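You operate a simulated robot arm through the tools that you are given. There is no shell and no other tool. Be economical: measure what you need, move in short steps, check, and stop when the job is done.

The job below is to be done with a simulated two-armed robot. You get a single attempt, and the scene is never put back.

Task
Pick up the cartridge labelled "21" from the white bench top with one hand, pass it to the other hand and put it on the top of the red drawer chest.

Only the result counts: the job must be done as asked and must still hold three seconds after the hand-in. Knocking over, shifting, dropping, spilling or breaking anything else fails it.

Robot
Two 7-joint arms with two-finger parallel grippers on one trunk, on a base that drives. Base frame: it is fixed to the floor where the robot stands at the start and does not move with it; the origin is under the middle of the robot, x ahead of it, y to its left, z up; the surface under the hand at the start is at about z = 752. Units: mm, rad, N and s.
The left shoulder is at the start at [110, 169, 1306], the right one opposite. With the tool pointing down near the work surface each hand reaches from about 440 to 740 mm from the robot's upright axis, wherever it stands, measured 20 degrees to its own side. Places, roughly: top of the red drawer chest (21x19 cm) [-1660, 1660, 340]. Payload 1.57 kg a hand.
Tool frame (each hand has its own): the origin (TCP) lies between the finger pads and is the grasp point; the fingertips stand 30 mm ahead of it; z points along the fingers, y is the line along which they close. Largest opening 80 mm; finger width 17, thickness 12; the body of the gripper, 40 by 82 mm, starts 80 mm behind the TCP.
Orientation is that of the tool frame in the base frame, as a unit quaternion [w, x, y, z]. With the fingers straight down and closing along the base's y, the tool's x points along the base's -x, its y along +y and its z along -z.

Tools
- The arms move only by the tool servo_tool. It takes "left_series", "right_series" or both (then of equal length, played together; a hand with none holds still); each is a list of rows, each an object (a shift or turn left out is 0, a gripper value left out holds the last) with "linear": the shift along the tool's x, y, z in units of 25 mm (1.0 is 25 mm), a list of three; "turn": the turn, a rotation vector about the tool's x, y, z in units of 5 degrees (1.0 is 5 degrees), a list of three. In form: [{"linear": [dx, dy, dz], "turn": [ax, ay, az]}, ...]. A call has 1 to 12 rows; each row shifts and turns the commanded pose from where the row before left it, along the tool's axes as they then stand. "left_jaw" and "right_jaw" are, for a hand that has rows, the gripper command, from -1 (fully open) to 1 (shut), values between in proportion, set as the call begins (left out, the last holds). A call with a number of a shift or a turn outside -1 to 1 is refused whole. Each row takes 0.2 s and may step no farther than 50 mm and 0.15 rad from the row before; otherwise, or with a gripper value out of range, the whole call is refused. A pose out of reach is approached as far as the arm can. The call stops where the force on the tool passes 40 N (or 10 N more than at its start, if that is more) or the arm is blocked; 0.2 s more then pass. Each finger travels about 72 mm/s and halts on what it meets, pressing with about 29 N; the grip force reading is that of the motor and also rises with nothing between the fingers. The clock runs only during rows and for 0.2 s after the last one: add rows that do not move to give the fingers time. The reply holds the time, the measured pose of the TCP, the force on the tool along the base axes, the opening and the grip force, in the units named above and with some noise, with the torque about the TCP (base axes, N m) and any sound that the robot's microphone picked up.
- Cameras (640 x 400 px; columns grow to the right, rows downward): "scene" is now at [155.6, 9.3, 1492.4]; the picture's right is [0.11, -0.99, 0.00], its down [-0.73, -0.08, -0.68] and it looks along [0.67, 0.08, -0.74] (base axes); focal length 260 px, centre (320, 200). "left" rides on the left gripper at [72, 7, -122] in its tool frame; the picture's right is [-0.09, 1.00, 0.00], its down [-0.84, -0.08, -0.54] and it looks along [-0.54, -0.05, 0.84] (tool axes); focal length 238 px, centre (320, 200). "right" rides on the right gripper at [72, -7, -122] in its tool frame; the picture's right is [0.09, 1.00, 0.00], its down [-0.84, 0.08, -0.54] and it looks along [-0.54, 0.05, 0.84] (tool axes); focal length 238 px, centre (320, 200). There is no depth. A picture from a camera that has moved, and an enlarged one, comes with that camera's place and axes in the base frame and with its lens.
- camera(camera): a new picture of that camera. It takes no simulated time.
- slide_trunk(by): slides the trunk up (or, below 0, down) by that many mm; the arms and the scene camera ride with it, the base frame stays. It gives what a move gives, with no picture.
- base_move(legs): drives the robot by 1 to 6 legs, each [ahead, left, turn to the left] in mm, mm and rad, along the robot's own axes; the way and the turn of a leg run together, so that a leg with both is an arc; at most 1500 mm and 3.142 rad a leg. The arms and the cameras ride along, it lands a little off, and it stops where it bumps. It gives what a move gives.
- turn_head(pan, tilt): turns the head with the scene camera to pan (to the left, within 1.501 rad either way) and tilt (down, from -0.506 to 1.204), counted from straight ahead of the robot. It gives what a move gives.
- enlarge(camera, box): a new picture of the part [left, top, right, bottom] of that camera's present view, enlarged. It takes no simulated time.
- hand_in(): hands the job in; it is judged then, once.

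Go step by step. Nothing tells you exact positions but the pictures and the camera data: compare them with the known pose of the tool, close in by small moves and look again before you grip or let go. The budget is 120 turns and 100 pictures, counting those below and the enlarged ones. Unless the task says otherwise, let go and move clear before handing in, and close with one line.

The tools are called after "Emit:" as a command line: name --argument value ..., lists and objects as JSON in quotes. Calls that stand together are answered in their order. servo_tool: Moves the arms, as the interface text tells. Its arguments: {"type":"object","properties":{"left_series":{"type":"array","items":{"type":"object","properties":{"linear":{"type":"array","items":{"type":"number"}},"turn":{"type":"array","items":{"type":"number"}}}}},"left_jaw":{"type":"number"},"right_series":{"type":"array","items":{"type":"object","properties":{"linear":{"type":"array","items":{"type":"number"}},"turn":{"type":"array","items":{"type":"number"}}}}},"right_jaw":{"type":"number"}},"required":[]} The other tools are called the same way: slide_trunk (by) slides the trunk up or down; base_move (legs) drives the base; turn_head (pan, tilt) turns the head that bears the scene camera; camera (camera) takes a picture; enlarge (camera, box) takes an enlarged picture of a part of a camera's view; hand_in () hands the job in.

At the start:

```text
time: 0.0
left_ee_pos: [547.8, 453.3, 1005.3]
left_orientation: [-0.001, -0.001, 1.0, -0.001]
left_wrist_force: [0.9, 0.0, -0.4]
left_ft_torque: [0.01, 0.0, 0.0]
left_finger_gap: 80.0
left_gripper_force: 0.0
right_ee_pos: [696.1, -145.9, 942.9]
right_orientation: [0.001, 0.001, 1.0, -0.001]
right_wrist_force: [0.4, -0.7, 0.8]
right_ft_torque: [-0.01, 0.02, 0.04]
right_finger_gap: 80.1
right_gripper_force: 0.0
trunk travel left (down, up): [-620.0, 270.0]
robot x, y, heading: [-2.6, 0.3, -0.004]
head pan, tilt: [0.113, 0.829]
```

scene: 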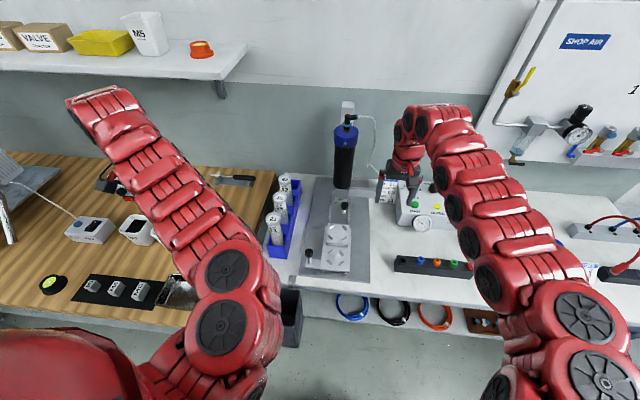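
right: 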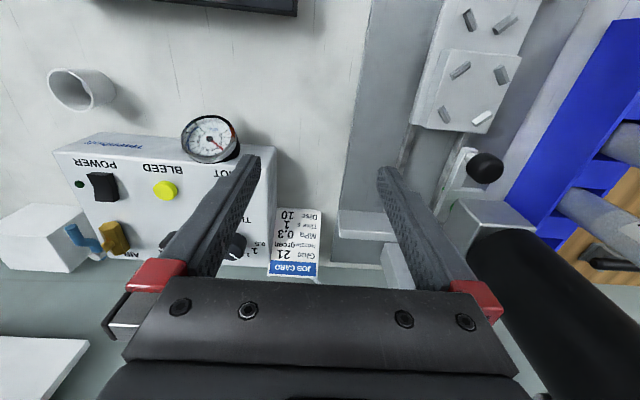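
left: 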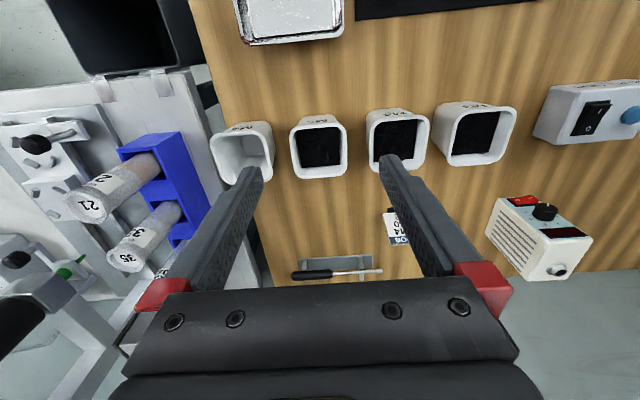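

I see a blue rack with three cartridges around the left-centre; I'll enlarge to read the labels.

Emit:
enlarge --camera "scene" --box '[240, 160, 400, 280]'

Emit:
enlarge --camera "left" --box '[0, 100, 260, 300]'

```text
3.33 times, centred on (320, 220) of scene
camera zoom: at [155.6, 9.3, 1492.4], right [0.11, -0.99, 0.0], down [-0.73, -0.08, -0.68], along [0.67, 0.08, -0.74], focal length 868 px, centre (320, 133)
```

zoom: 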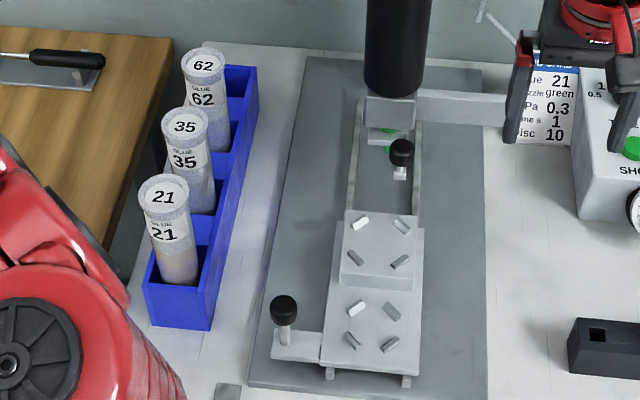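

```text
2.00 times, centred on (130, 200) of left
camera zoom: at [476.3, 459.6, 1128.3], right [0.09, 1.0, 0.0], down [0.84, -0.08, 0.54], along [0.54, -0.05, -0.84], focal length 477 px, centre (700, 200)
```

zoom: 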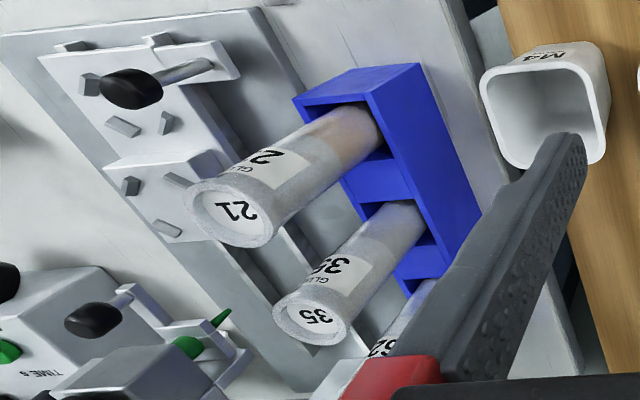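

Cartridge 21 is the nearest one in the rack, top at about (597, 197, 915). I'll bring the left hand above it, staying high, and look.

Emit:
servo_tool --left_series '[{"linear": [-0.16, -0.85, 0]}, {"linear": [-0.16, -0.85, 0]}, {"linear": [-0.16, -0.85, 0]}, {"linear": [-0.16, -0.85, 0]}, {"linear": [-0.16, -0.85, 0]}, {"linear": [-0.16, -0.85, 0]}, {"linear": [-0.16, -0.85, 0]}, {"linear": [-0.16, -0.85, 0]}, {"linear": [-0.16, -0.85, 0]}, {"linear": [-0.16, -0.85, 0]}, {"linear": [-0.16, -0.85, 0]}, {"linear": [-0.16, -0.85, 0]}]' --left_jaw -1

Emit:
camera --camera "left"

Emit:
camera --camera "scene"

```text
time: 2.6
left_ee_pos: [548.6, 453.2, 1005.4]
left_orientation: [-0.001, 0.0, 1.0, 0.0]
left_wrist_force: [1.3, -0.1, -0.9]
left_ft_torque: [0.01, 0.02, 0.02]
left_finger_gap: 79.9
left_gripper_force: 0.1
left hand out of reach, approached as far as the arm can: row 1, 2, 3, 4, 5, 6, 7, 8, 9, 10, 11, 12
right_ee_pos: [696.7, -146.0, 944.0]
right_orientation: [0.0, 0.0, 1.0, 0.0]
right_wrist_force: [1.3, -0.2, 0.7]
right_ft_torque: [0.01, 0.01, -0.02]
right_finger_gap: 80.0
right_gripper_force: 0.1
trunk travel left (down, up): [-620.0, 270.0]
robot x, y, heading: [0.8, -1.6, -0.0]
head pan, tilt: [0.113, 0.829]
```

```text
94 pictures are left
camera left: at [476.3, 459.6, 1128.3], right [0.09, 1.0, 0.0], down [0.84, -0.08, 0.54], along [0.54, -0.05, -0.84], focal length 238 px, centre (320, 200)
```

left: 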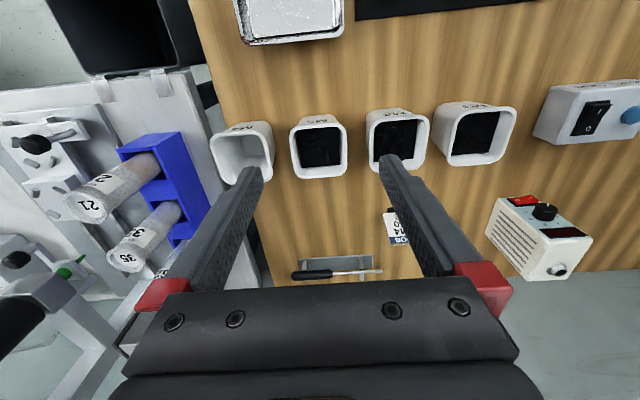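

```text
93 pictures are left
camera scene: at [155.7, 9.3, 1492.4], right [0.11, -0.99, 0.0], down [-0.73, -0.08, -0.68], along [0.67, 0.08, -0.74], focal length 260 px, centre (320, 200)
```

scene: 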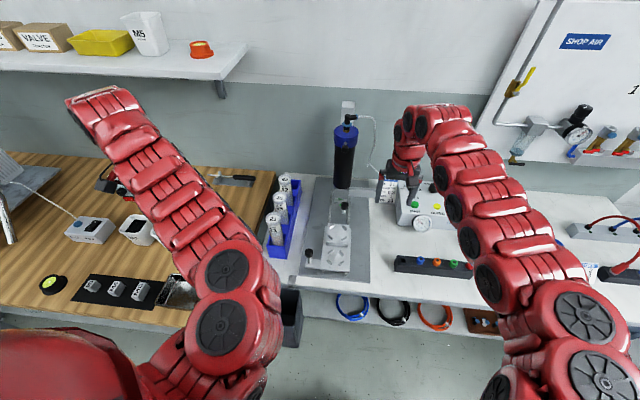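

The left hand didn't move at all; I'll probe with small single moves to see what's reachable.

Emit:
servo_tool --left_series '[{"linear": [0, -0.8, 0]}]'

Emit:
servo_tool --left_series '[{"linear": [0, 0, -0.8]}]'

Emit:
servo_tool --left_series '[{"linear": [0.8, 0, 0]}]'

```text
time: 3.0
left_ee_pos: [549.3, 452.6, 1005.1]
left_orientation: [-0.001, 0.001, 1.0, 0.0]
left_wrist_force: [1.0, -0.4, 0.1]
left_ft_torque: [-0.01, 0.01, -0.01]
left_finger_gap: 79.7
left_gripper_force: 0.1
left hand out of reach, approached as far as the arm can: row 1
right_ee_pos: [696.2, -146.9, 943.5]
right_orientation: [0.0, 0.001, 1.0, 0.0]
right_wrist_force: [0.4, -0.3, -0.3]
right_ft_torque: [0.0, -0.04, -0.03]
right_finger_gap: 79.8
right_gripper_force: 0.0
trunk travel left (down, up): [-620.0, 270.0]
robot x, y, heading: [-1.1, 0.6, 0.0]
head pan, tilt: [0.113, 0.829]
```

```text
time: 3.4
left_ee_pos: [549.1, 451.9, 1027.5]
left_orientation: [-0.001, 0.0, 1.0, 0.0]
left_wrist_force: [0.2, 0.7, -0.2]
left_ft_torque: [0.03, -0.03, -0.03]
left_finger_gap: 80.1
left_gripper_force: 0.0
right_ee_pos: [695.6, -146.4, 943.4]
right_orientation: [0.001, 0.001, 1.0, 0.0]
right_wrist_force: [-1.0, -0.2, -0.4]
right_ft_torque: [0.01, 0.0, 0.01]
right_finger_gap: 80.2
right_gripper_force: 0.0
trunk travel left (down, up): [-620.0, 270.0]
robot x, y, heading: [3.1, 1.0, -0.003]
head pan, tilt: [0.113, 0.829]
```

```text
time: 3.8
left_ee_pos: [535.7, 458.8, 1028.7]
left_orientation: [-0.002, -0.001, 1.0, -0.001]
left_wrist_force: [0.3, 0.6, 0.0]
left_ft_torque: [0.01, -0.02, 0.02]
left_finger_gap: 80.1
left_gripper_force: 0.0
left hand out of reach, approached as far as the arm can: row 1
right_ee_pos: [697.2, -146.5, 944.2]
right_orientation: [0.0, 0.0, 1.0, 0.0]
right_wrist_force: [0.3, 0.1, -0.4]
right_ft_torque: [0.04, -0.01, 0.03]
right_finger_gap: 79.8
right_gripper_force: 0.1
trunk travel left (down, up): [-620.0, 270.0]
robot x, y, heading: [1.8, 1.9, -0.0]
head pan, tilt: [0.113, 0.829]
```

The arm seems folded too tight at this height, so I'll raise the trunk to get the hands lower relative to the shoulders.

Emit:
slide_trunk --by 160

Emit:
servo_tool --left_series '[{"linear": [-0.2, 0, 0.9]}, {"linear": [-0.2, 0, 0.9]}, {"linear": [-0.2, 0, 0.9]}, {"linear": [-0.2, 0, 0.9]}, {"linear": [-0.2, 0, 0.9]}, {"linear": [-0.2, 0, 0.9]}, {"linear": [-0.2, 0, 0.9]}]'

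```text
time: 5.6
left_ee_pos: [536.8, 457.7, 1188.0]
left_orientation: [-0.001, 0.001, 1.0, -0.002]
left_wrist_force: [0.8, -0.2, 0.1]
left_ft_torque: [-0.03, 0.0, -0.03]
left_finger_gap: 79.9
left_gripper_force: 0.1
right_ee_pos: [696.1, -146.3, 1102.7]
right_orientation: [0.0, 0.001, 1.0, 0.0]
right_wrist_force: [-0.6, -0.3, -0.9]
right_ft_torque: [-0.01, -0.01, 0.01]
right_finger_gap: 80.0
right_gripper_force: 0.0
trunk travel left (down, up): [-780.0, 110.0]
robot x, y, heading: [2.9, 0.9, -0.001]
head pan, tilt: [0.113, 0.829]
```

```text
time: 7.2
left_ee_pos: [574.6, 450.5, 1044.8]
left_orientation: [-0.003, 0.0, 1.0, -0.002]
left_wrist_force: [-0.1, 0.9, -0.6]
left_ft_torque: [-0.03, 0.01, -0.01]
left_finger_gap: 79.9
left_gripper_force: 0.1
left hand out of reach, approached as far as the arm can: row 1, 2
right_ee_pos: [696.8, -146.9, 1103.9]
right_orientation: [0.0, 0.001, 1.0, -0.001]
right_wrist_force: [-0.8, -0.8, 0.3]
right_ft_torque: [0.04, -0.02, -0.02]
right_finger_gap: 79.9
right_gripper_force: 0.1
trunk travel left (down, up): [-780.0, 110.0]
robot x, y, heading: [1.7, -4.1, 0.0]
head pan, tilt: [0.113, 0.829]
```

That works; now sweep right toward the cartridge, fingertips kept above its top.

Emit:
servo_tool --left_series '[{"linear": [-0.1, -0.9, 0.1]}, {"linear": [-0.1, -0.9, 0.1]}, {"linear": [-0.1, -0.9, 0.1]}, {"linear": [-0.1, -0.9, 0.1]}, {"linear": [-0.1, -0.9, 0.1]}, {"linear": [-0.1, -0.9, 0.1]}, {"linear": [-0.1, -0.9, 0.1]}, {"linear": [-0.1, -0.9, 0.1]}, {"linear": [-0.1, -0.9, 0.1]}, {"linear": [0, -0.9, 0.1]}, {"linear": [0, -0.9, 0.1]}, {"linear": [0, -0.2, 0]}]'

Emit:
camera --camera "left"

Emit:
camera --camera "scene"

```text
time: 9.8
left_ee_pos: [624.2, 211.6, 1007.5]
left_orientation: [-0.002, 0.0, 1.0, -0.001]
left_wrist_force: [1.1, -0.1, 0.1]
left_ft_torque: [0.01, 0.0, 0.01]
left_finger_gap: 80.0
left_gripper_force: 0.0
left hand out of reach, approached as far as the arm can: row 2, 3, 4, 5, 6, 7, 10
right_ee_pos: [696.8, -145.9, 1103.2]
right_orientation: [0.0, 0.001, 1.0, 0.0]
right_wrist_force: [0.1, -1.3, -0.2]
right_ft_torque: [0.0, -0.02, 0.0]
right_finger_gap: 80.0
right_gripper_force: 0.1
trunk travel left (down, up): [-780.0, 110.0]
robot x, y, heading: [-5.2, -1.0, 0.004]
head pan, tilt: [0.113, 0.829]
```

```text
92 pictures are left
camera left: at [552.7, 219.3, 1130.0], right [0.09, 1.0, 0.0], down [0.84, -0.08, 0.54], along [0.54, -0.05, -0.84], focal length 238 px, centre (320, 200)
```

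left: 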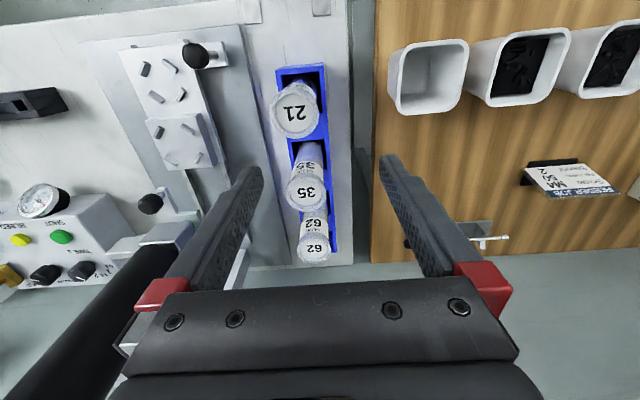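

```text
91 pictures are left
camera scene: at [155.7, 9.4, 1652.4], right [0.11, -0.99, 0.0], down [-0.73, -0.08, -0.68], along [0.67, 0.08, -0.74], focal length 260 px, centre (320, 200)
```

scene: 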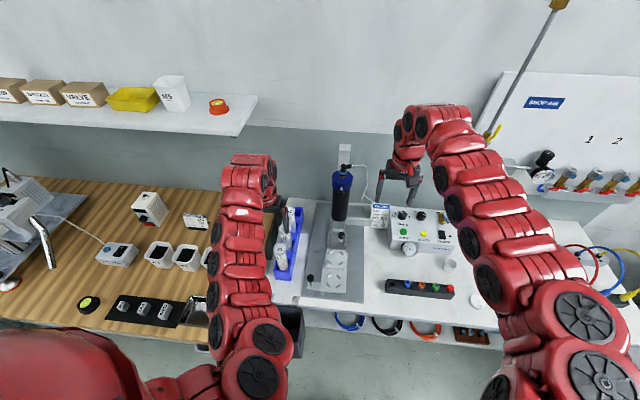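

Cartridge 21 confirmed at about (598, 194), top ~915. I'll align over it just above the top.

Emit:
servo_tool --left_series '[{"linear": [0, -0.2, 0.6]}, {"linear": [0.3, -0.2, 0.6]}, {"linear": [0.3, -0.2, 0.6]}, {"linear": [0.3, -0.1, 0]}, {"linear": [0.14, 0, 0]}, {}]'

Emit:
camera --camera "left"

```text
time: 11.2
left_ee_pos: [597.0, 194.2, 962.0]
left_orientation: [-0.002, 0.0, 1.0, -0.001]
left_wrist_force: [-0.1, -0.1, 0.5]
left_ft_torque: [-0.03, 0.02, 0.02]
left_finger_gap: 80.0
left_gripper_force: 0.1
right_ee_pos: [696.4, -145.4, 1103.8]
right_orientation: [-0.001, 0.001, 1.0, 0.0]
right_wrist_force: [-0.1, -0.4, -0.5]
right_ft_torque: [0.01, 0.0, 0.01]
right_finger_gap: 80.0
right_gripper_force: 0.0
trunk travel left (down, up): [-780.0, 110.0]
robot x, y, heading: [-3.6, 2.5, 0.002]
head pan, tilt: [0.113, 0.829]
```

```text
90 pictures are left
camera left: at [525.8, 201.5, 1085.1], right [0.09, 1.0, 0.0], down [0.84, -0.08, 0.54], along [0.54, -0.05, -0.84], focal length 238 px, centre (320, 200)
```

left: 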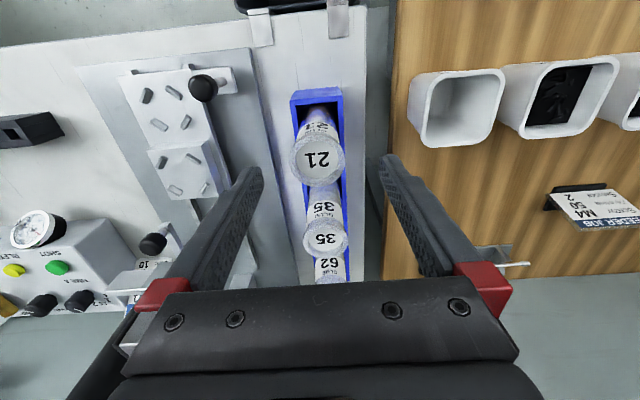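

Aligned. Descend 80 mm so the pads straddle the body, then look before closing.

Emit:
servo_tool --left_series '[{"linear": [-0.04, 0, 0.8]}, {"linear": [0, 0, 0.8]}, {"linear": [0, 0, 0.8]}, {"linear": [0, 0, 0.8]}, {}]'

Emit:
camera --camera "left"

Emit:
enlarge --camera "scene" --box '[200, 180, 360, 320]'

```text
time: 12.4
left_ee_pos: [597.5, 195.2, 885.2]
left_orientation: [-0.002, 0.0, 1.0, -0.002]
left_wrist_force: [0.4, 0.0, 0.1]
left_ft_torque: [0.05, 0.02, 0.02]
left_finger_gap: 80.0
left_gripper_force: 0.2
right_ee_pos: [696.0, -146.2, 1103.1]
right_orientation: [0.0, 0.001, 1.0, -0.001]
right_wrist_force: [0.5, 0.8, 0.0]
right_ft_torque: [-0.03, 0.0, 0.02]
right_finger_gap: 80.0
right_gripper_force: 0.1
trunk travel left (down, up): [-780.0, 110.0]
robot x, y, heading: [2.9, -0.9, 0.002]
head pan, tilt: [0.113, 0.829]
```

```text
89 pictures are left
camera left: at [525.4, 201.8, 1007.5], right [0.09, 1.0, 0.0], down [0.84, -0.08, 0.54], along [0.54, -0.05, -0.84], focal length 238 px, centre (320, 200)
```

left: 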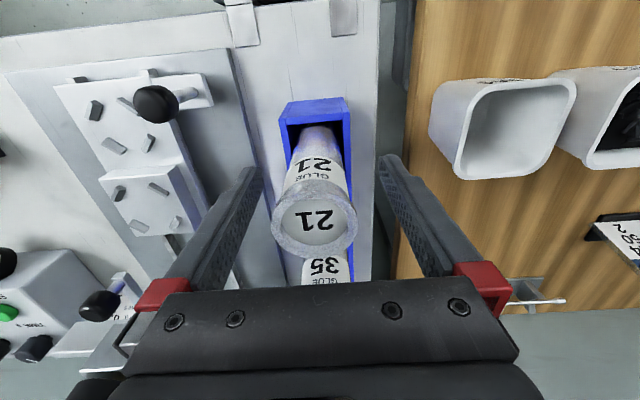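

```text
2.86 times, centred on (280, 250) of scene
camera zoom: at [155.4, 9.2, 1652.5], right [0.11, -0.99, 0.0], down [-0.73, -0.08, -0.68], along [0.67, 0.08, -0.74], focal length 744 px, centre (434, 57)
```

zoom: 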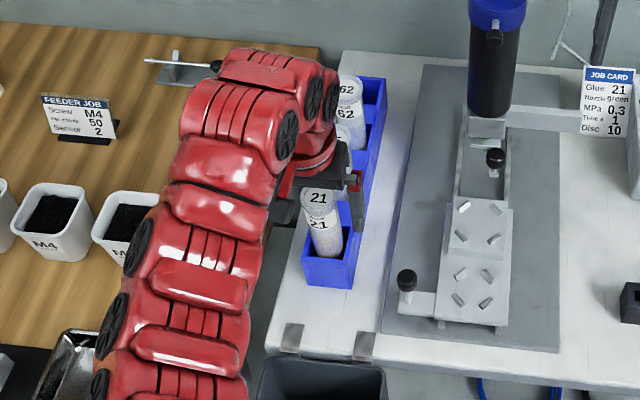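

Cartridge is centred between the fingers to a few mm; nudge and close.

Emit:
servo_tool --left_series '[{"linear": [0.05, -0.07, 0.2]}, {}]'

Emit:
servo_tool --left_series '[{}, {}, {}, {}, {}]' --left_jaw 1

Emit:
camera --camera "left"

```text
time: 13.0
left_ee_pos: [596.1, 193.2, 878.9]
left_orientation: [-0.002, 0.0, 1.0, -0.001]
left_wrist_force: [-0.1, -0.7, 1.0]
left_ft_torque: [0.0, -0.03, 0.04]
left_finger_gap: 79.8
left_gripper_force: 0.0
right_ee_pos: [695.2, -146.4, 1103.6]
right_orientation: [0.0, 0.001, 1.0, 0.0]
right_wrist_force: [-0.1, 0.3, 0.5]
right_ft_torque: [0.03, -0.01, -0.02]
right_finger_gap: 80.0
right_gripper_force: 0.0
trunk travel left (down, up): [-780.0, 110.0]
robot x, y, heading: [1.7, -0.1, 0.004]
head pan, tilt: [0.113, 0.829]
```

```text
time: 14.2
left_ee_pos: [597.5, 194.2, 880.0]
left_orientation: [-0.002, 0.0, 1.0, -0.001]
left_wrist_force: [1.1, 0.3, -0.2]
left_ft_torque: [-0.07, -0.02, 0.0]
left_finger_gap: 37.9
left_gripper_force: 28.9
right_ee_pos: [695.7, -146.5, 1103.5]
right_orientation: [0.0, 0.0, 1.0, 0.001]
right_wrist_force: [0.2, -0.1, -0.1]
right_ft_torque: [0.02, 0.01, 0.01]
right_finger_gap: 79.8
right_gripper_force: 0.0
trunk travel left (down, up): [-780.0, 110.0]
robot x, y, heading: [1.5, -2.0, -0.002]
head pan, tilt: [0.113, 0.829]
```

```text
87 pictures are left
camera left: at [524.8, 200.0, 1002.2], right [0.09, 1.0, 0.0], down [0.84, -0.08, 0.54], along [0.54, -0.05, -0.84], focal length 238 px, centre (320, 200)
```

left: 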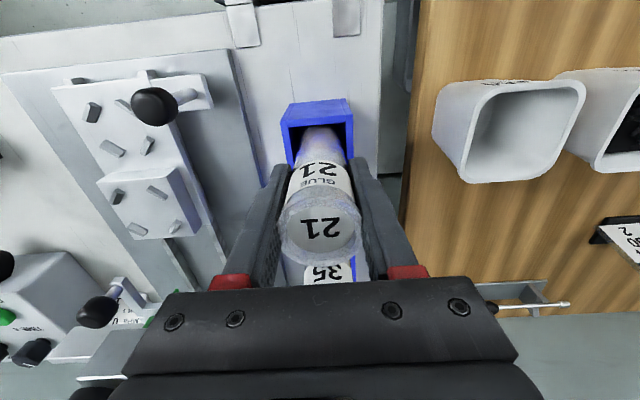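

Gripped at 38 mm. Lift straight up out of the rack.

Emit:
servo_tool --left_series '[{"linear": [0, 0, -0.6]}, {"linear": [0, 0, -0.8]}, {"linear": [0, 0, -0.8]}, {"linear": [0, 0, -0.8]}, {"linear": [0, 0, -0.8]}, {"linear": [0, 0, -0.8]}, {}]'

Emit:
enlarge --camera "scene" --box '[200, 160, 360, 300]'

Emit:
camera --camera "left"

```text
time: 15.8
left_ee_pos: [602.0, 194.2, 983.4]
left_orientation: [-0.001, -0.001, 1.0, -0.002]
left_wrist_force: [-0.9, -0.2, -1.2]
left_ft_torque: [0.02, -0.02, -0.04]
left_finger_gap: 37.7
left_gripper_force: 29.2
left hand out of reach, approached as far as the arm can: row 6
right_ee_pos: [696.7, -146.4, 1103.8]
right_orientation: [0.0, 0.001, 1.0, 0.0]
right_wrist_force: [0.3, -0.3, 0.7]
right_ft_torque: [-0.04, -0.02, -0.01]
right_finger_gap: 79.8
right_gripper_force: 0.1
trunk travel left (down, up): [-780.0, 110.0]
robot x, y, heading: [3.5, 0.6, 0.003]
head pan, tilt: [0.113, 0.829]
```

```text
2.86 times, centred on (280, 230) of scene
camera zoom: at [156.0, 9.4, 1652.4], right [0.11, -0.99, 0.0], down [-0.73, -0.08, -0.68], along [0.67, 0.08, -0.74], focal length 744 px, centre (434, 114)
```

zoom: 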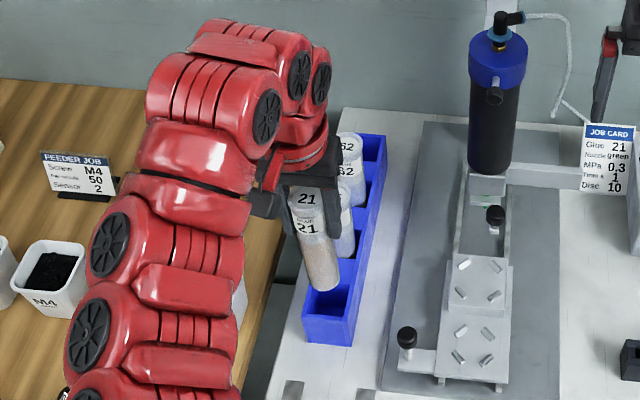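

```text
85 pictures are left
camera left: at [530.3, 201.0, 1105.6], right [0.09, 1.0, 0.0], down [0.84, -0.08, 0.54], along [0.54, -0.05, -0.84], focal length 238 px, centre (320, 200)
```

left: 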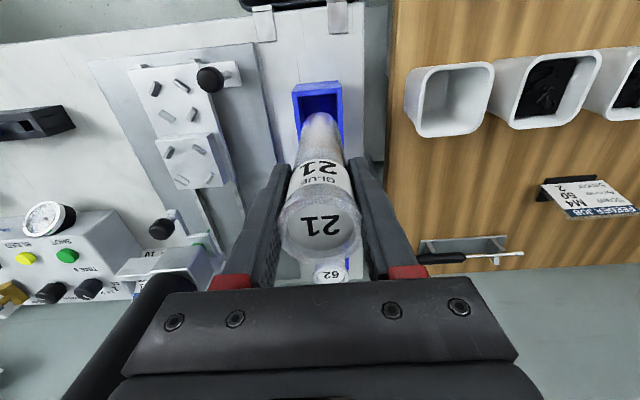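

The cartridge is out of the rack and held well. Raise the trunk a bit more and reverse away from the bench.

Emit:
slide_trunk --by 60

Emit:
base_move --legs '[[-500, 0, 0]]'

Emit:
camera --camera "scene"

```text
time: 16.8
left_ee_pos: [601.7, 194.1, 1043.3]
left_orientation: [-0.001, 0.0, 1.0, -0.001]
left_wrist_force: [-0.3, 0.5, -1.4]
left_ft_torque: [0.03, 0.0, 0.02]
left_finger_gap: 38.1
left_gripper_force: 29.4
right_ee_pos: [696.2, -147.1, 1164.0]
right_orientation: [0.001, 0.001, 1.0, 0.0]
right_wrist_force: [0.3, -0.3, 0.4]
right_ft_torque: [-0.02, 0.02, 0.0]
right_finger_gap: 80.4
right_gripper_force: 0.1
trunk travel left (down, up): [-840.0, 50.0]
robot x, y, heading: [2.2, 1.8, -0.0]
head pan, tilt: [0.113, 0.829]
```

```text
time: 18.3
left_ee_pos: [476.6, 205.8, 1046.4]
left_orientation: [0.001, -0.008, 1.0, -0.001]
left_wrist_force: [-0.2, -0.4, -0.3]
left_ft_torque: [-0.02, -0.05, -0.02]
left_finger_gap: 37.9
left_gripper_force: 29.0
right_ee_pos: [574.6, -133.2, 1166.0]
right_orientation: [0.001, -0.006, 1.0, 0.0]
right_wrist_force: [-0.9, 0.2, 0.2]
right_ft_torque: [0.03, -0.05, 0.0]
right_finger_gap: 79.9
right_gripper_force: 0.1
trunk travel left (down, up): [-840.0, 50.0]
robot x, y, heading: [-120.7, 2.6, 0.011]
head pan, tilt: [0.113, 0.829]
stopped in leg 1: the robot was blocked; the commanded pose is now the measured one
```

```text
84 pictures are left
camera scene: at [29.8, 13.4, 1713.2], right [0.13, -0.99, 0.0], down [-0.73, -0.09, -0.68], along [0.67, 0.09, -0.73], focal length 260 px, centre (320, 200)
```

scene: 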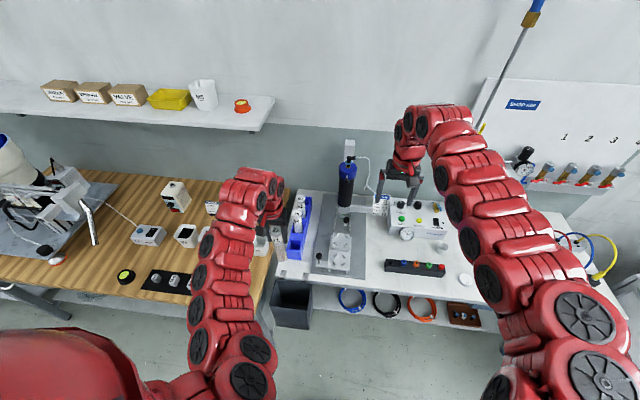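

The base bumped into something behind after ~120 mm. Let me look around with the head to both sides.

Emit:
turn_head --pan 1.5 --tilt 0.6

Emit:
camera --camera "scene"

Emit:
turn_head --pan -1.5 --tilt 0.6

Emit:
camera --camera "scene"

```text
time: 19.8
left_ee_pos: [481.0, 209.5, 1042.6]
left_orientation: [-0.002, -0.008, 1.0, -0.003]
left_wrist_force: [0.3, -0.1, -0.5]
left_ft_torque: [0.0, -0.02, 0.0]
left_finger_gap: 38.1
left_gripper_force: 29.3
right_ee_pos: [581.5, -130.6, 1163.8]
right_orientation: [-0.001, -0.007, 1.0, 0.001]
right_wrist_force: [-1.2, -0.2, 0.0]
right_ft_torque: [-0.03, -0.01, -0.03]
right_finger_gap: 80.1
right_gripper_force: 0.0
trunk travel left (down, up): [-840.0, 50.0]
robot x, y, heading: [-119.0, 5.7, 0.02]
head pan, tilt: [1.499, 0.6]
```

```text
83 pictures are left
camera scene: at [-36.2, 94.2, 1731.6], right [1.0, -0.05, 0.0], down [-0.03, -0.56, -0.83], along [0.04, 0.82, -0.56], focal length 260 px, centre (320, 200)
```

scene: 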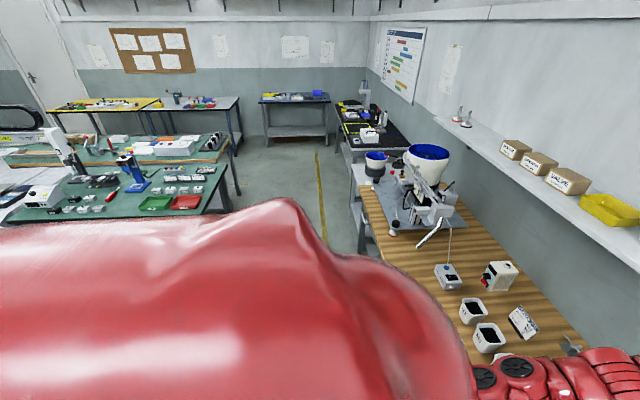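

```text
time: 22.4
left_ee_pos: [479.9, 207.8, 1041.9]
left_orientation: [-0.001, -0.008, 1.0, -0.002]
left_wrist_force: [-0.5, 0.2, -1.3]
left_ft_torque: [-0.03, -0.01, -0.01]
left_finger_gap: 38.2
left_gripper_force: 29.0
right_ee_pos: [580.8, -130.8, 1163.8]
right_orientation: [0.0, -0.007, 1.0, 0.0]
right_wrist_force: [-0.3, 0.1, -0.5]
right_ft_torque: [-0.01, 0.0, -0.02]
right_finger_gap: 80.2
right_gripper_force: 0.0
trunk travel left (down, up): [-840.0, 50.0]
robot x, y, heading: [-115.2, 4.3, 0.015]
head pan, tilt: [-1.499, 0.6]
```

```text
82 pictures are left
camera scene: at [-33.9, -81.9, 1731.7], right [-1.0, -0.09, 0.0], down [-0.05, 0.56, -0.83], along [0.07, -0.82, -0.56], focal length 260 px, centre (320, 200)
```

scene: 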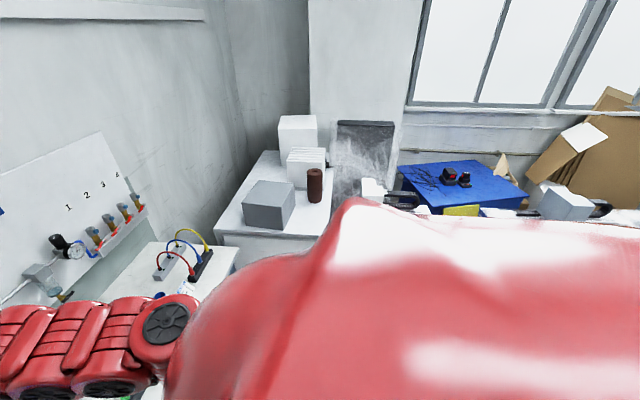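

There's furniture around; something solid sits close behind. I'll step forward a bit and turn left slightly to look behind-left.

Emit:
base_move --legs '[[50, 0, 0], [0, 0, 0.6]]'

Emit:
turn_head --pan 1.5 --tilt 0.5

Emit:
camera --camera "scene"

```text
time: 25.0
left_ee_pos: [309.1, 511.5, 1041.2]
left_orientation: [0.0, -0.303, 0.953, -0.002]
left_wrist_force: [0.4, -1.1, -1.3]
left_ft_torque: [-0.05, 0.01, 0.01]
left_finger_gap: 38.1
left_gripper_force: 29.5
right_ee_pos: [582.2, 288.1, 1163.6]
right_orientation: [0.0, -0.302, 0.953, 0.0]
right_wrist_force: [-0.1, -0.5, 1.0]
right_ft_torque: [0.01, -0.01, -0.04]
right_finger_gap: 80.3
right_gripper_force: 0.1
trunk travel left (down, up): [-840.0, 50.0]
robot x, y, heading: [-70.9, 4.6, 0.619]
head pan, tilt: [-1.499, 0.6]
```

```text
time: 27.6
left_ee_pos: [310.4, 510.9, 1042.3]
left_orientation: [-0.001, -0.303, 0.953, -0.002]
left_wrist_force: [0.8, 0.4, 0.0]
left_ft_torque: [0.0, -0.02, 0.01]
left_finger_gap: 37.9
left_gripper_force: 29.0
right_ee_pos: [584.5, 287.7, 1163.8]
right_orientation: [0.0, -0.302, 0.953, 0.0]
right_wrist_force: [0.4, 0.6, 0.6]
right_ft_torque: [0.02, 0.0, 0.01]
right_finger_gap: 79.9
right_gripper_force: 0.2
trunk travel left (down, up): [-840.0, 50.0]
robot x, y, heading: [-68.4, 4.3, 0.614]
head pan, tilt: [1.499, 0.499]
```

```text
81 pictures are left
camera scene: at [-54.6, 130.0, 1740.8], right [0.85, 0.52, 0.0], down [0.25, -0.41, -0.88], along [-0.46, 0.75, -0.48], focal length 260 px, centre (320, 200)
```

scene: 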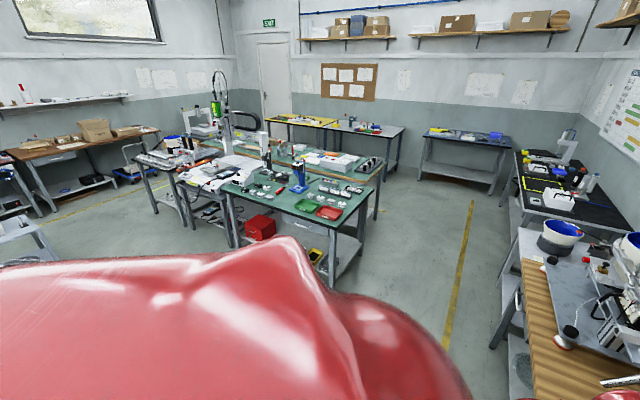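

I see the red chest at around pixel (262,228), near the green table. Zoom in.

Emit:
enlarge --camera "scene" --box '[130, 110, 390, 270]'

Emit:
enlarge --camera "scene" --box '[220, 180, 300, 240]'

```text
2.46 times, centred on (260, 190) of scene
camera zoom: at [-54.6, 130.0, 1740.8], right [0.85, 0.52, 0.0], down [0.25, -0.41, -0.88], along [-0.46, 0.75, -0.48], focal length 641 px, centre (468, 225)
```

zoom: 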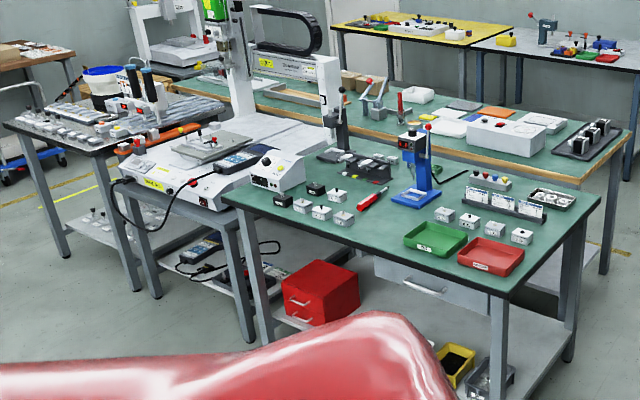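

```text
6.67 times, centred on (260, 210) of scene
camera zoom: at [-54.6, 130.0, 1740.8], right [0.85, 0.52, 0.0], down [0.25, -0.41, -0.88], along [-0.46, 0.75, -0.48], focal length 1735 px, centre (720, 133)
```

zoom: 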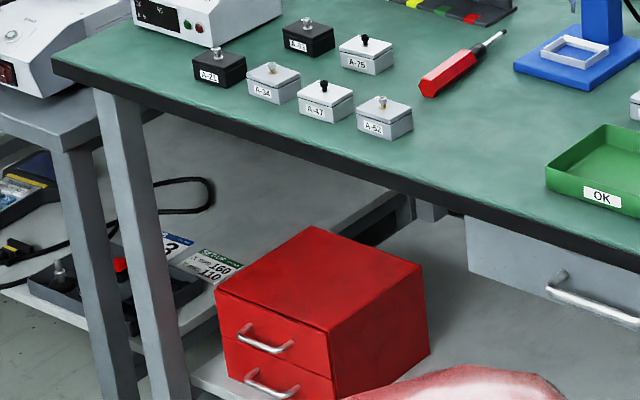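

The chest stands on the lower shelf beneath the green table (centre about (-1660,1640), table front edge at y≈1395). So I'll place from the front with a horizontal hand. First turn further to see the aisle behind.

Emit:
base_move --legs '[[0, 0, 0.95]]'

Emit:
turn_head --pan 1.3 --tilt 0.6

Emit:
camera --camera "scene"

Emit:
turn_head --pan 0.5 --tilt 0.7

Emit:
camera --camera "scene"

```text
time: 29.4
left_ee_pos: [28.6, 634.8, 1044.8]
left_orientation: [0.001, -0.523, 0.852, -0.002]
left_wrist_force: [-0.2, -0.6, -0.8]
left_ft_torque: [0.0, -0.01, 0.0]
left_finger_gap: 38.2
left_gripper_force: 29.2
right_ee_pos: [375.0, 563.8, 1164.3]
right_orientation: [0.0, -0.523, 0.853, 0.001]
right_wrist_force: [-0.2, 0.1, -0.2]
right_ft_torque: [-0.01, -0.01, -0.01]
right_finger_gap: 80.2
right_gripper_force: 0.1
trunk travel left (down, up): [-840.0, 50.0]
robot x, y, heading: [-69.8, 13.0, 1.102]
head pan, tilt: [1.499, 0.499]
stopped in leg 1: the robot was blocked; the commanded pose is now the measured one
```

```text
time: 30.2
left_ee_pos: [29.6, 636.6, 1042.5]
left_orientation: [-0.001, -0.523, 0.852, -0.004]
left_wrist_force: [-0.9, 0.9, -0.9]
left_ft_torque: [0.01, 0.0, -0.01]
left_finger_gap: 37.9
left_gripper_force: 29.0
right_ee_pos: [374.5, 566.8, 1161.6]
right_orientation: [0.0, -0.522, 0.853, -0.001]
right_wrist_force: [0.3, -0.4, 0.0]
right_ft_torque: [-0.02, 0.02, -0.01]
right_finger_gap: 79.9
right_gripper_force: 0.1
trunk travel left (down, up): [-840.0, 50.0]
robot x, y, heading: [-73.4, 10.4, 1.102]
head pan, tilt: [1.3, 0.6]
```

```text
78 pictures are left
camera scene: at [-103.4, 144.3, 1731.6], right [0.67, 0.74, 0.0], down [0.42, -0.38, -0.82], along [-0.61, 0.55, -0.57], focal length 260 px, centre (320, 200)
```

scene: 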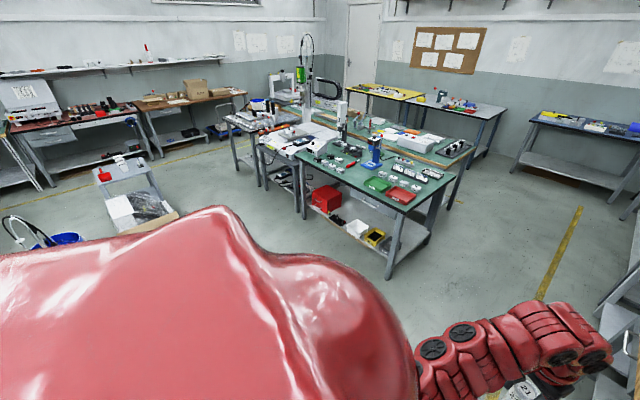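

```text
time: 31.3
left_ee_pos: [28.5, 636.5, 1042.6]
left_orientation: [0.001, -0.523, 0.852, -0.003]
left_wrist_force: [0.2, 0.3, -1.3]
left_ft_torque: [-0.03, -0.02, -0.03]
left_finger_gap: 38.1
left_gripper_force: 29.0
right_ee_pos: [375.5, 566.9, 1163.2]
right_orientation: [0.0, -0.522, 0.853, 0.0]
right_wrist_force: [-0.7, -0.5, -0.6]
right_ft_torque: [-0.03, 0.02, -0.01]
right_finger_gap: 80.0
right_gripper_force: 0.2
trunk travel left (down, up): [-840.0, 50.0]
robot x, y, heading: [-70.1, 12.2, 1.107]
head pan, tilt: [0.499, 0.7]
```

```text
77 pictures are left
camera scene: at [-40.2, 168.5, 1723.0], right [1.0, 0.03, 0.0], down [0.02, -0.64, -0.76], along [-0.03, 0.76, -0.64], focal length 260 px, centre (320, 200)
```

scene: 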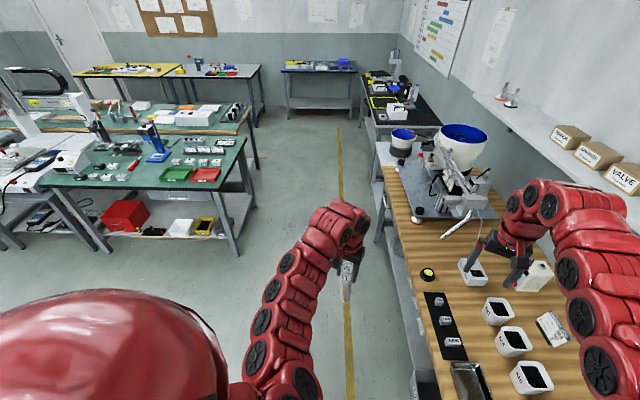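

Blocked turning too—the base is tight between bench and something behind. I'll move along the aisle (+y, away) a little then turn.

Emit:
base_move --legs '[[310, 160, 0]]'

Emit:
camera --camera "scene"

```text
time: 33.6
left_ee_pos: [29.3, 988.2, 1043.9]
left_orientation: [0.001, -0.521, 0.853, -0.003]
left_wrist_force: [-0.1, 0.3, -0.7]
left_ft_torque: [0.0, -0.01, -0.01]
left_finger_gap: 37.8
left_gripper_force: 29.2
right_ee_pos: [374.9, 918.7, 1163.7]
right_orientation: [0.0, -0.521, 0.853, 0.0]
right_wrist_force: [0.0, 0.2, 0.8]
right_ft_torque: [0.0, 0.0, 0.01]
right_finger_gap: 80.0
right_gripper_force: 0.0
trunk travel left (down, up): [-840.0, 50.0]
robot x, y, heading: [-72.8, 366.4, 1.11]
head pan, tilt: [0.499, 0.7]
```

```text
76 pictures are left
camera scene: at [-41.0, 520.4, 1723.2], right [1.0, 0.03, 0.0], down [0.02, -0.64, -0.77], along [-0.02, 0.76, -0.64], focal length 260 px, centre (320, 200)
```

scene: 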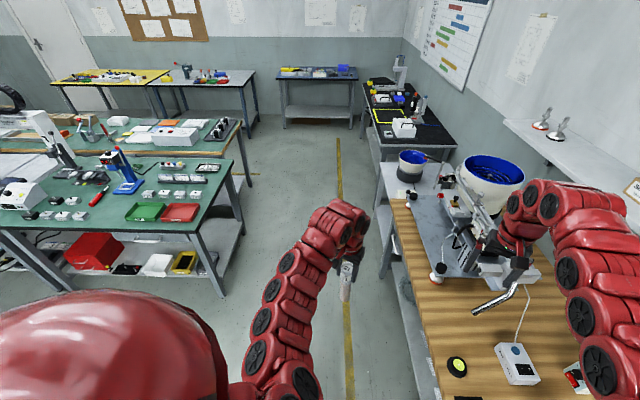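

Moved freely. Turn left now (swings both hands away from the bench).

Emit:
base_move --legs '[[0, 0, 1.0]]'

Emit:
turn_head --pan 0.9 --tilt 0.6

Emit:
camera --camera "scene"

Emit:
turn_head --pan 0.1 --tilt 0.7

Emit:
camera --camera "scene"

```text
time: 36.5
left_ee_pos: [-544.1, 784.2, 1042.5]
left_orientation: [-0.001, 0.868, -0.496, 0.001]
left_wrist_force: [0.5, 0.5, -1.0]
left_ft_torque: [-0.01, 0.03, -0.01]
left_finger_gap: 38.0
left_gripper_force: 28.9
right_ee_pos: [-300.0, 1038.0, 1164.1]
right_orientation: [0.0, 0.867, -0.498, 0.0]
right_wrist_force: [-0.8, -0.3, 0.3]
right_ft_torque: [0.0, -0.05, 0.0]
right_finger_gap: 80.2
right_gripper_force: 0.0
trunk travel left (down, up): [-840.0, 50.0]
robot x, y, heading: [-71.0, 362.9, 2.107]
head pan, tilt: [0.499, 0.7]
```

```text
time: 37.4
left_ee_pos: [-542.5, 783.6, 1043.7]
left_orientation: [-0.002, 0.868, -0.496, 0.002]
left_wrist_force: [-0.4, 0.3, -0.3]
left_ft_torque: [0.01, -0.03, -0.01]
left_finger_gap: 38.2
left_gripper_force: 28.3
right_ee_pos: [-298.8, 1039.4, 1163.0]
right_orientation: [-0.001, 0.868, -0.497, 0.001]
right_wrist_force: [0.2, 0.1, 0.3]
right_ft_torque: [-0.01, -0.02, -0.04]
right_finger_gap: 80.3
right_gripper_force: 0.0
trunk travel left (down, up): [-840.0, 50.0]
robot x, y, heading: [-73.2, 368.2, 2.107]
head pan, tilt: [0.901, 0.6]
```

```text
75 pictures are left
camera scene: at [-203.4, 445.9, 1731.7], right [0.13, 0.99, 0.0], down [0.56, -0.08, -0.82], along [-0.82, 0.11, -0.57], focal length 260 px, centre (320, 200)
```

scene: 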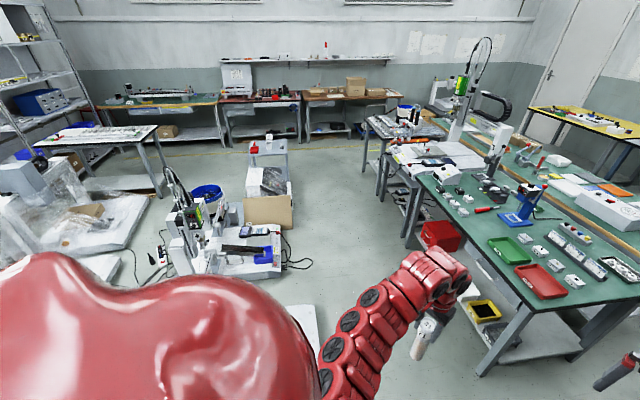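

```text
time: 38.5
left_ee_pos: [-543.7, 784.9, 1043.8]
left_orientation: [-0.002, 0.868, -0.496, 0.002]
left_wrist_force: [-0.2, -0.3, -1.6]
left_ft_torque: [-0.04, 0.03, 0.0]
left_finger_gap: 37.8
left_gripper_force: 28.7
right_ee_pos: [-299.9, 1039.7, 1163.4]
right_orientation: [0.0, 0.868, -0.497, 0.0]
right_wrist_force: [0.2, 0.0, 0.1]
right_ft_torque: [0.04, 0.04, -0.05]
right_finger_gap: 79.9
right_gripper_force: 0.1
trunk travel left (down, up): [-840.0, 50.0]
robot x, y, heading: [-72.0, 363.3, 2.104]
head pan, tilt: [0.099, 0.7]
```

```text
74 pictures are left
camera scene: at [-166.4, 502.2, 1723.0], right [0.8, 0.59, 0.0], down [0.38, -0.52, -0.76], along [-0.45, 0.61, -0.64], focal length 260 px, centre (320, 200)
```

scene: 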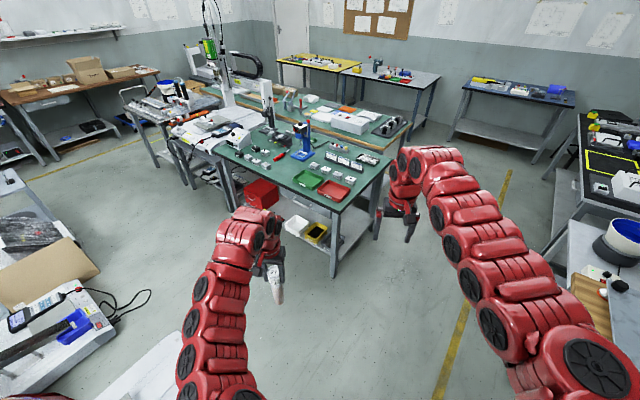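

There is a white island bench behind (y below ~480) and the green table ahead; I need to measure the aisle between them. Look at the island edge with a side look.

Emit:
turn_head --pan 0.7 --tilt 0.95

Emit:
camera --camera "scene"

Emit:
camera --camera "left"

```text
time: 39.5
left_ee_pos: [-544.1, 784.3, 1043.6]
left_orientation: [-0.002, 0.868, -0.496, 0.001]
left_wrist_force: [-0.7, 0.5, -1.3]
left_ft_torque: [0.0, 0.01, 0.0]
left_finger_gap: 38.0
left_gripper_force: 28.7
right_ee_pos: [-299.4, 1038.3, 1163.2]
right_orientation: [0.001, 0.867, -0.498, 0.001]
right_wrist_force: [0.0, 0.0, 0.3]
right_ft_torque: [0.03, 0.02, -0.02]
right_finger_gap: 79.9
right_gripper_force: 0.2
trunk travel left (down, up): [-840.0, 50.0]
robot x, y, heading: [-75.9, 364.3, 2.103]
head pan, tilt: [0.7, 0.949]
```

```text
73 pictures are left
camera scene: at [-184.5, 457.9, 1703.3], right [0.33, 0.94, 0.0], down [0.77, -0.27, -0.58], along [-0.55, 0.19, -0.81], focal length 260 px, centre (320, 200)
```

scene: 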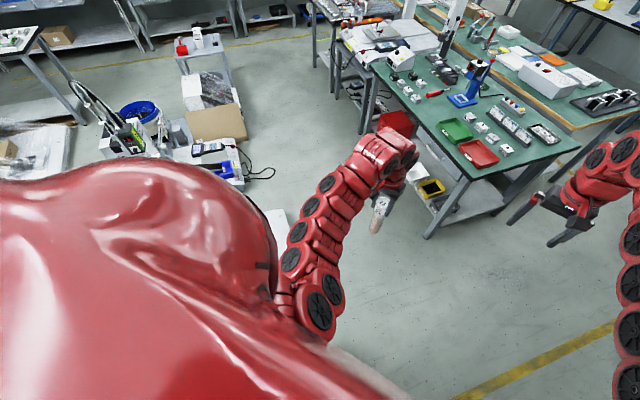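

```text
72 pictures are left
camera left: at [-514.7, 718.8, 1165.6], right [-0.9, -0.43, 0.0], down [-0.36, 0.76, 0.54], along [-0.23, 0.49, -0.84], focal length 238 px, centre (320, 200)
```

left: 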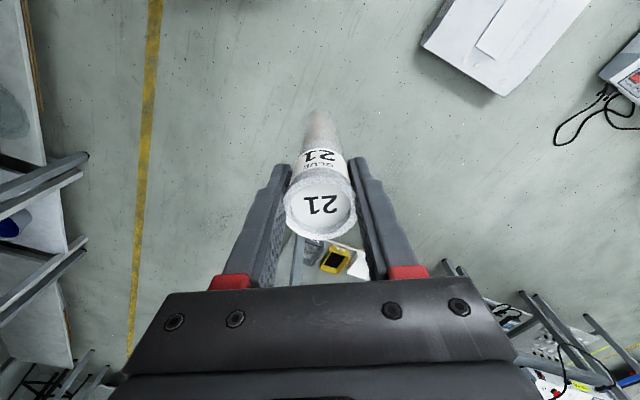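

The area here is clear (white platform's edge at y≈550, table edge y≈1395). I'll do the handover here: move the left hand toward the middle while yawing the right hand 50°.

Emit:
servo_tool --left_series '[{"linear": [-0.31, -0.54, -0.21]}, {"linear": [-0.31, -0.54, -0.21]}, {"linear": [-0.31, -0.54, -0.21]}, {"linear": [-0.31, -0.54, -0.21]}, {"linear": [-0.31, -0.54, -0.21]}, {"linear": [-0.31, -0.54, -0.21]}, {"linear": [-0.31, -0.54, -0.21]}, {"linear": [-0.31, -0.54, -0.21]}, {"linear": [-0.31, -0.54, -0.21]}, {"linear": [-0.31, -0.54, -0.21]}]' --right_series '[{"linear": [0, 0, 0.22], "turn": [0, 0, -1]}, {"linear": [0, 0, 0.22], "turn": [0, 0, -1]}, {"linear": [0, 0, 0.22], "turn": [0, 0, -1]}, {"linear": [0, 0, 0.22], "turn": [0, 0, -1]}, {"linear": [0, 0, 0.22], "turn": [0, 0, -1]}, {"linear": [0, 0, 0.22], "turn": [0, 0, -1]}, {"linear": [0, 0, 0.22], "turn": [0, 0, -1]}, {"linear": [0, 0, 0.22], "turn": [0, 0, -1]}, {"linear": [0, 0, 0.22], "turn": [0, 0, -1]}, {"linear": [0, 0, 0.22], "turn": [0, 0, -1]}]'

Emit:
servo_tool --right_series '[{"turn": [0, -1, 0]}, {"turn": [0, -1, 0]}, {"turn": [0, -1, 0]}, {"turn": [0, -1, 0]}, {"turn": [0, -1, 0]}, {"turn": [0, -1, 0]}, {"turn": [0, -1, 0]}, {"turn": [0, -1, 0]}, {"turn": [0, -1, 0]}, {"turn": [0, -1, 0]}, {"turn": [0, -1, 0]}]'

Emit:
turn_head --pan 0 --tilt 0.75

Emit:
camera --camera "scene"

Emit:
camera --camera "right"

```text
time: 41.7
left_ee_pos: [-468.2, 919.9, 1094.6]
left_orientation: [0.0, 0.868, -0.496, 0.001]
left_wrist_force: [0.5, 0.3, -0.8]
left_ft_torque: [-0.01, 0.06, -0.01]
left_finger_gap: 38.1
left_gripper_force: 29.2
right_ee_pos: [-299.0, 1040.1, 1108.3]
right_orientation: [0.0, 0.997, -0.083, 0.0]
right_wrist_force: [-0.4, -0.2, -0.1]
right_ft_torque: [0.02, 0.01, 0.02]
right_finger_gap: 79.9
right_gripper_force: 0.1
trunk travel left (down, up): [-840.0, 50.0]
robot x, y, heading: [-67.8, 369.3, 2.11]
head pan, tilt: [0.7, 0.949]
```

```text
time: 44.1
left_ee_pos: [-467.7, 918.9, 1095.2]
left_orientation: [-0.003, 0.868, -0.497, 0.003]
left_wrist_force: [-0.4, 1.0, -0.4]
left_ft_torque: [-0.01, 0.01, -0.01]
left_finger_gap: 38.0
left_gripper_force: 28.9
right_ee_pos: [-300.0, 1038.2, 1107.7]
right_orientation: [-0.038, 0.884, -0.074, -0.46]
right_wrist_force: [-0.1, -0.6, -0.6]
right_ft_torque: [0.0, 0.02, 0.01]
right_finger_gap: 80.0
right_gripper_force: 0.1
trunk travel left (down, up): [-840.0, 50.0]
robot x, y, heading: [-70.0, 361.6, 2.11]
head pan, tilt: [0.7, 0.949]
```

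```text
time: 45.2
left_ee_pos: [-468.6, 918.6, 1095.3]
left_orientation: [-0.002, 0.868, -0.496, 0.002]
left_wrist_force: [-0.1, 0.5, -0.9]
left_ft_torque: [0.0, -0.01, -0.01]
left_finger_gap: 38.0
left_gripper_force: 29.0
right_ee_pos: [-298.9, 1039.2, 1107.9]
right_orientation: [-0.038, 0.884, -0.074, -0.459]
right_wrist_force: [0.0, 0.6, 0.0]
right_ft_torque: [0.0, -0.04, -0.02]
right_finger_gap: 80.0
right_gripper_force: 0.0
trunk travel left (down, up): [-840.0, 50.0]
robot x, y, heading: [-72.1, 368.6, 2.107]
head pan, tilt: [0.0, 0.75]
```

```text
71 pictures are left
camera scene: at [-158.2, 505.1, 1718.8], right [0.86, 0.51, 0.0], down [0.35, -0.59, -0.73], along [-0.37, 0.63, -0.68], focal length 260 px, centre (320, 200)
```

scene: 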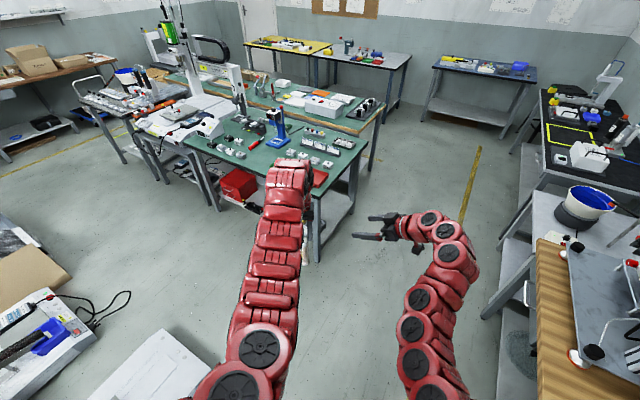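

```text
70 pictures are left
camera right: at [-160.2, 1021.9, 1119.4], right [-0.11, -0.99, -0.07], down [-0.05, -0.07, 1.0], along [-0.99, 0.12, -0.04], focal length 238 px, centre (320, 200)
```

right: 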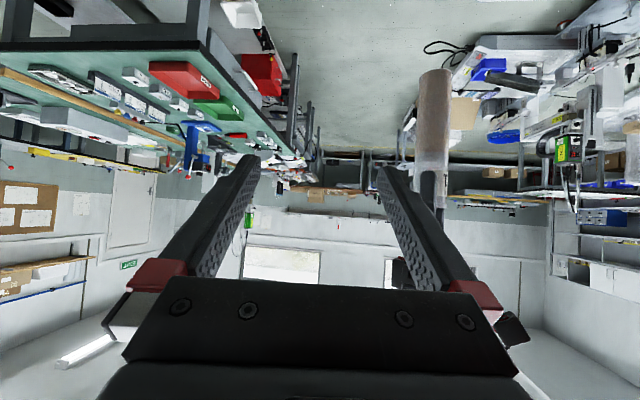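

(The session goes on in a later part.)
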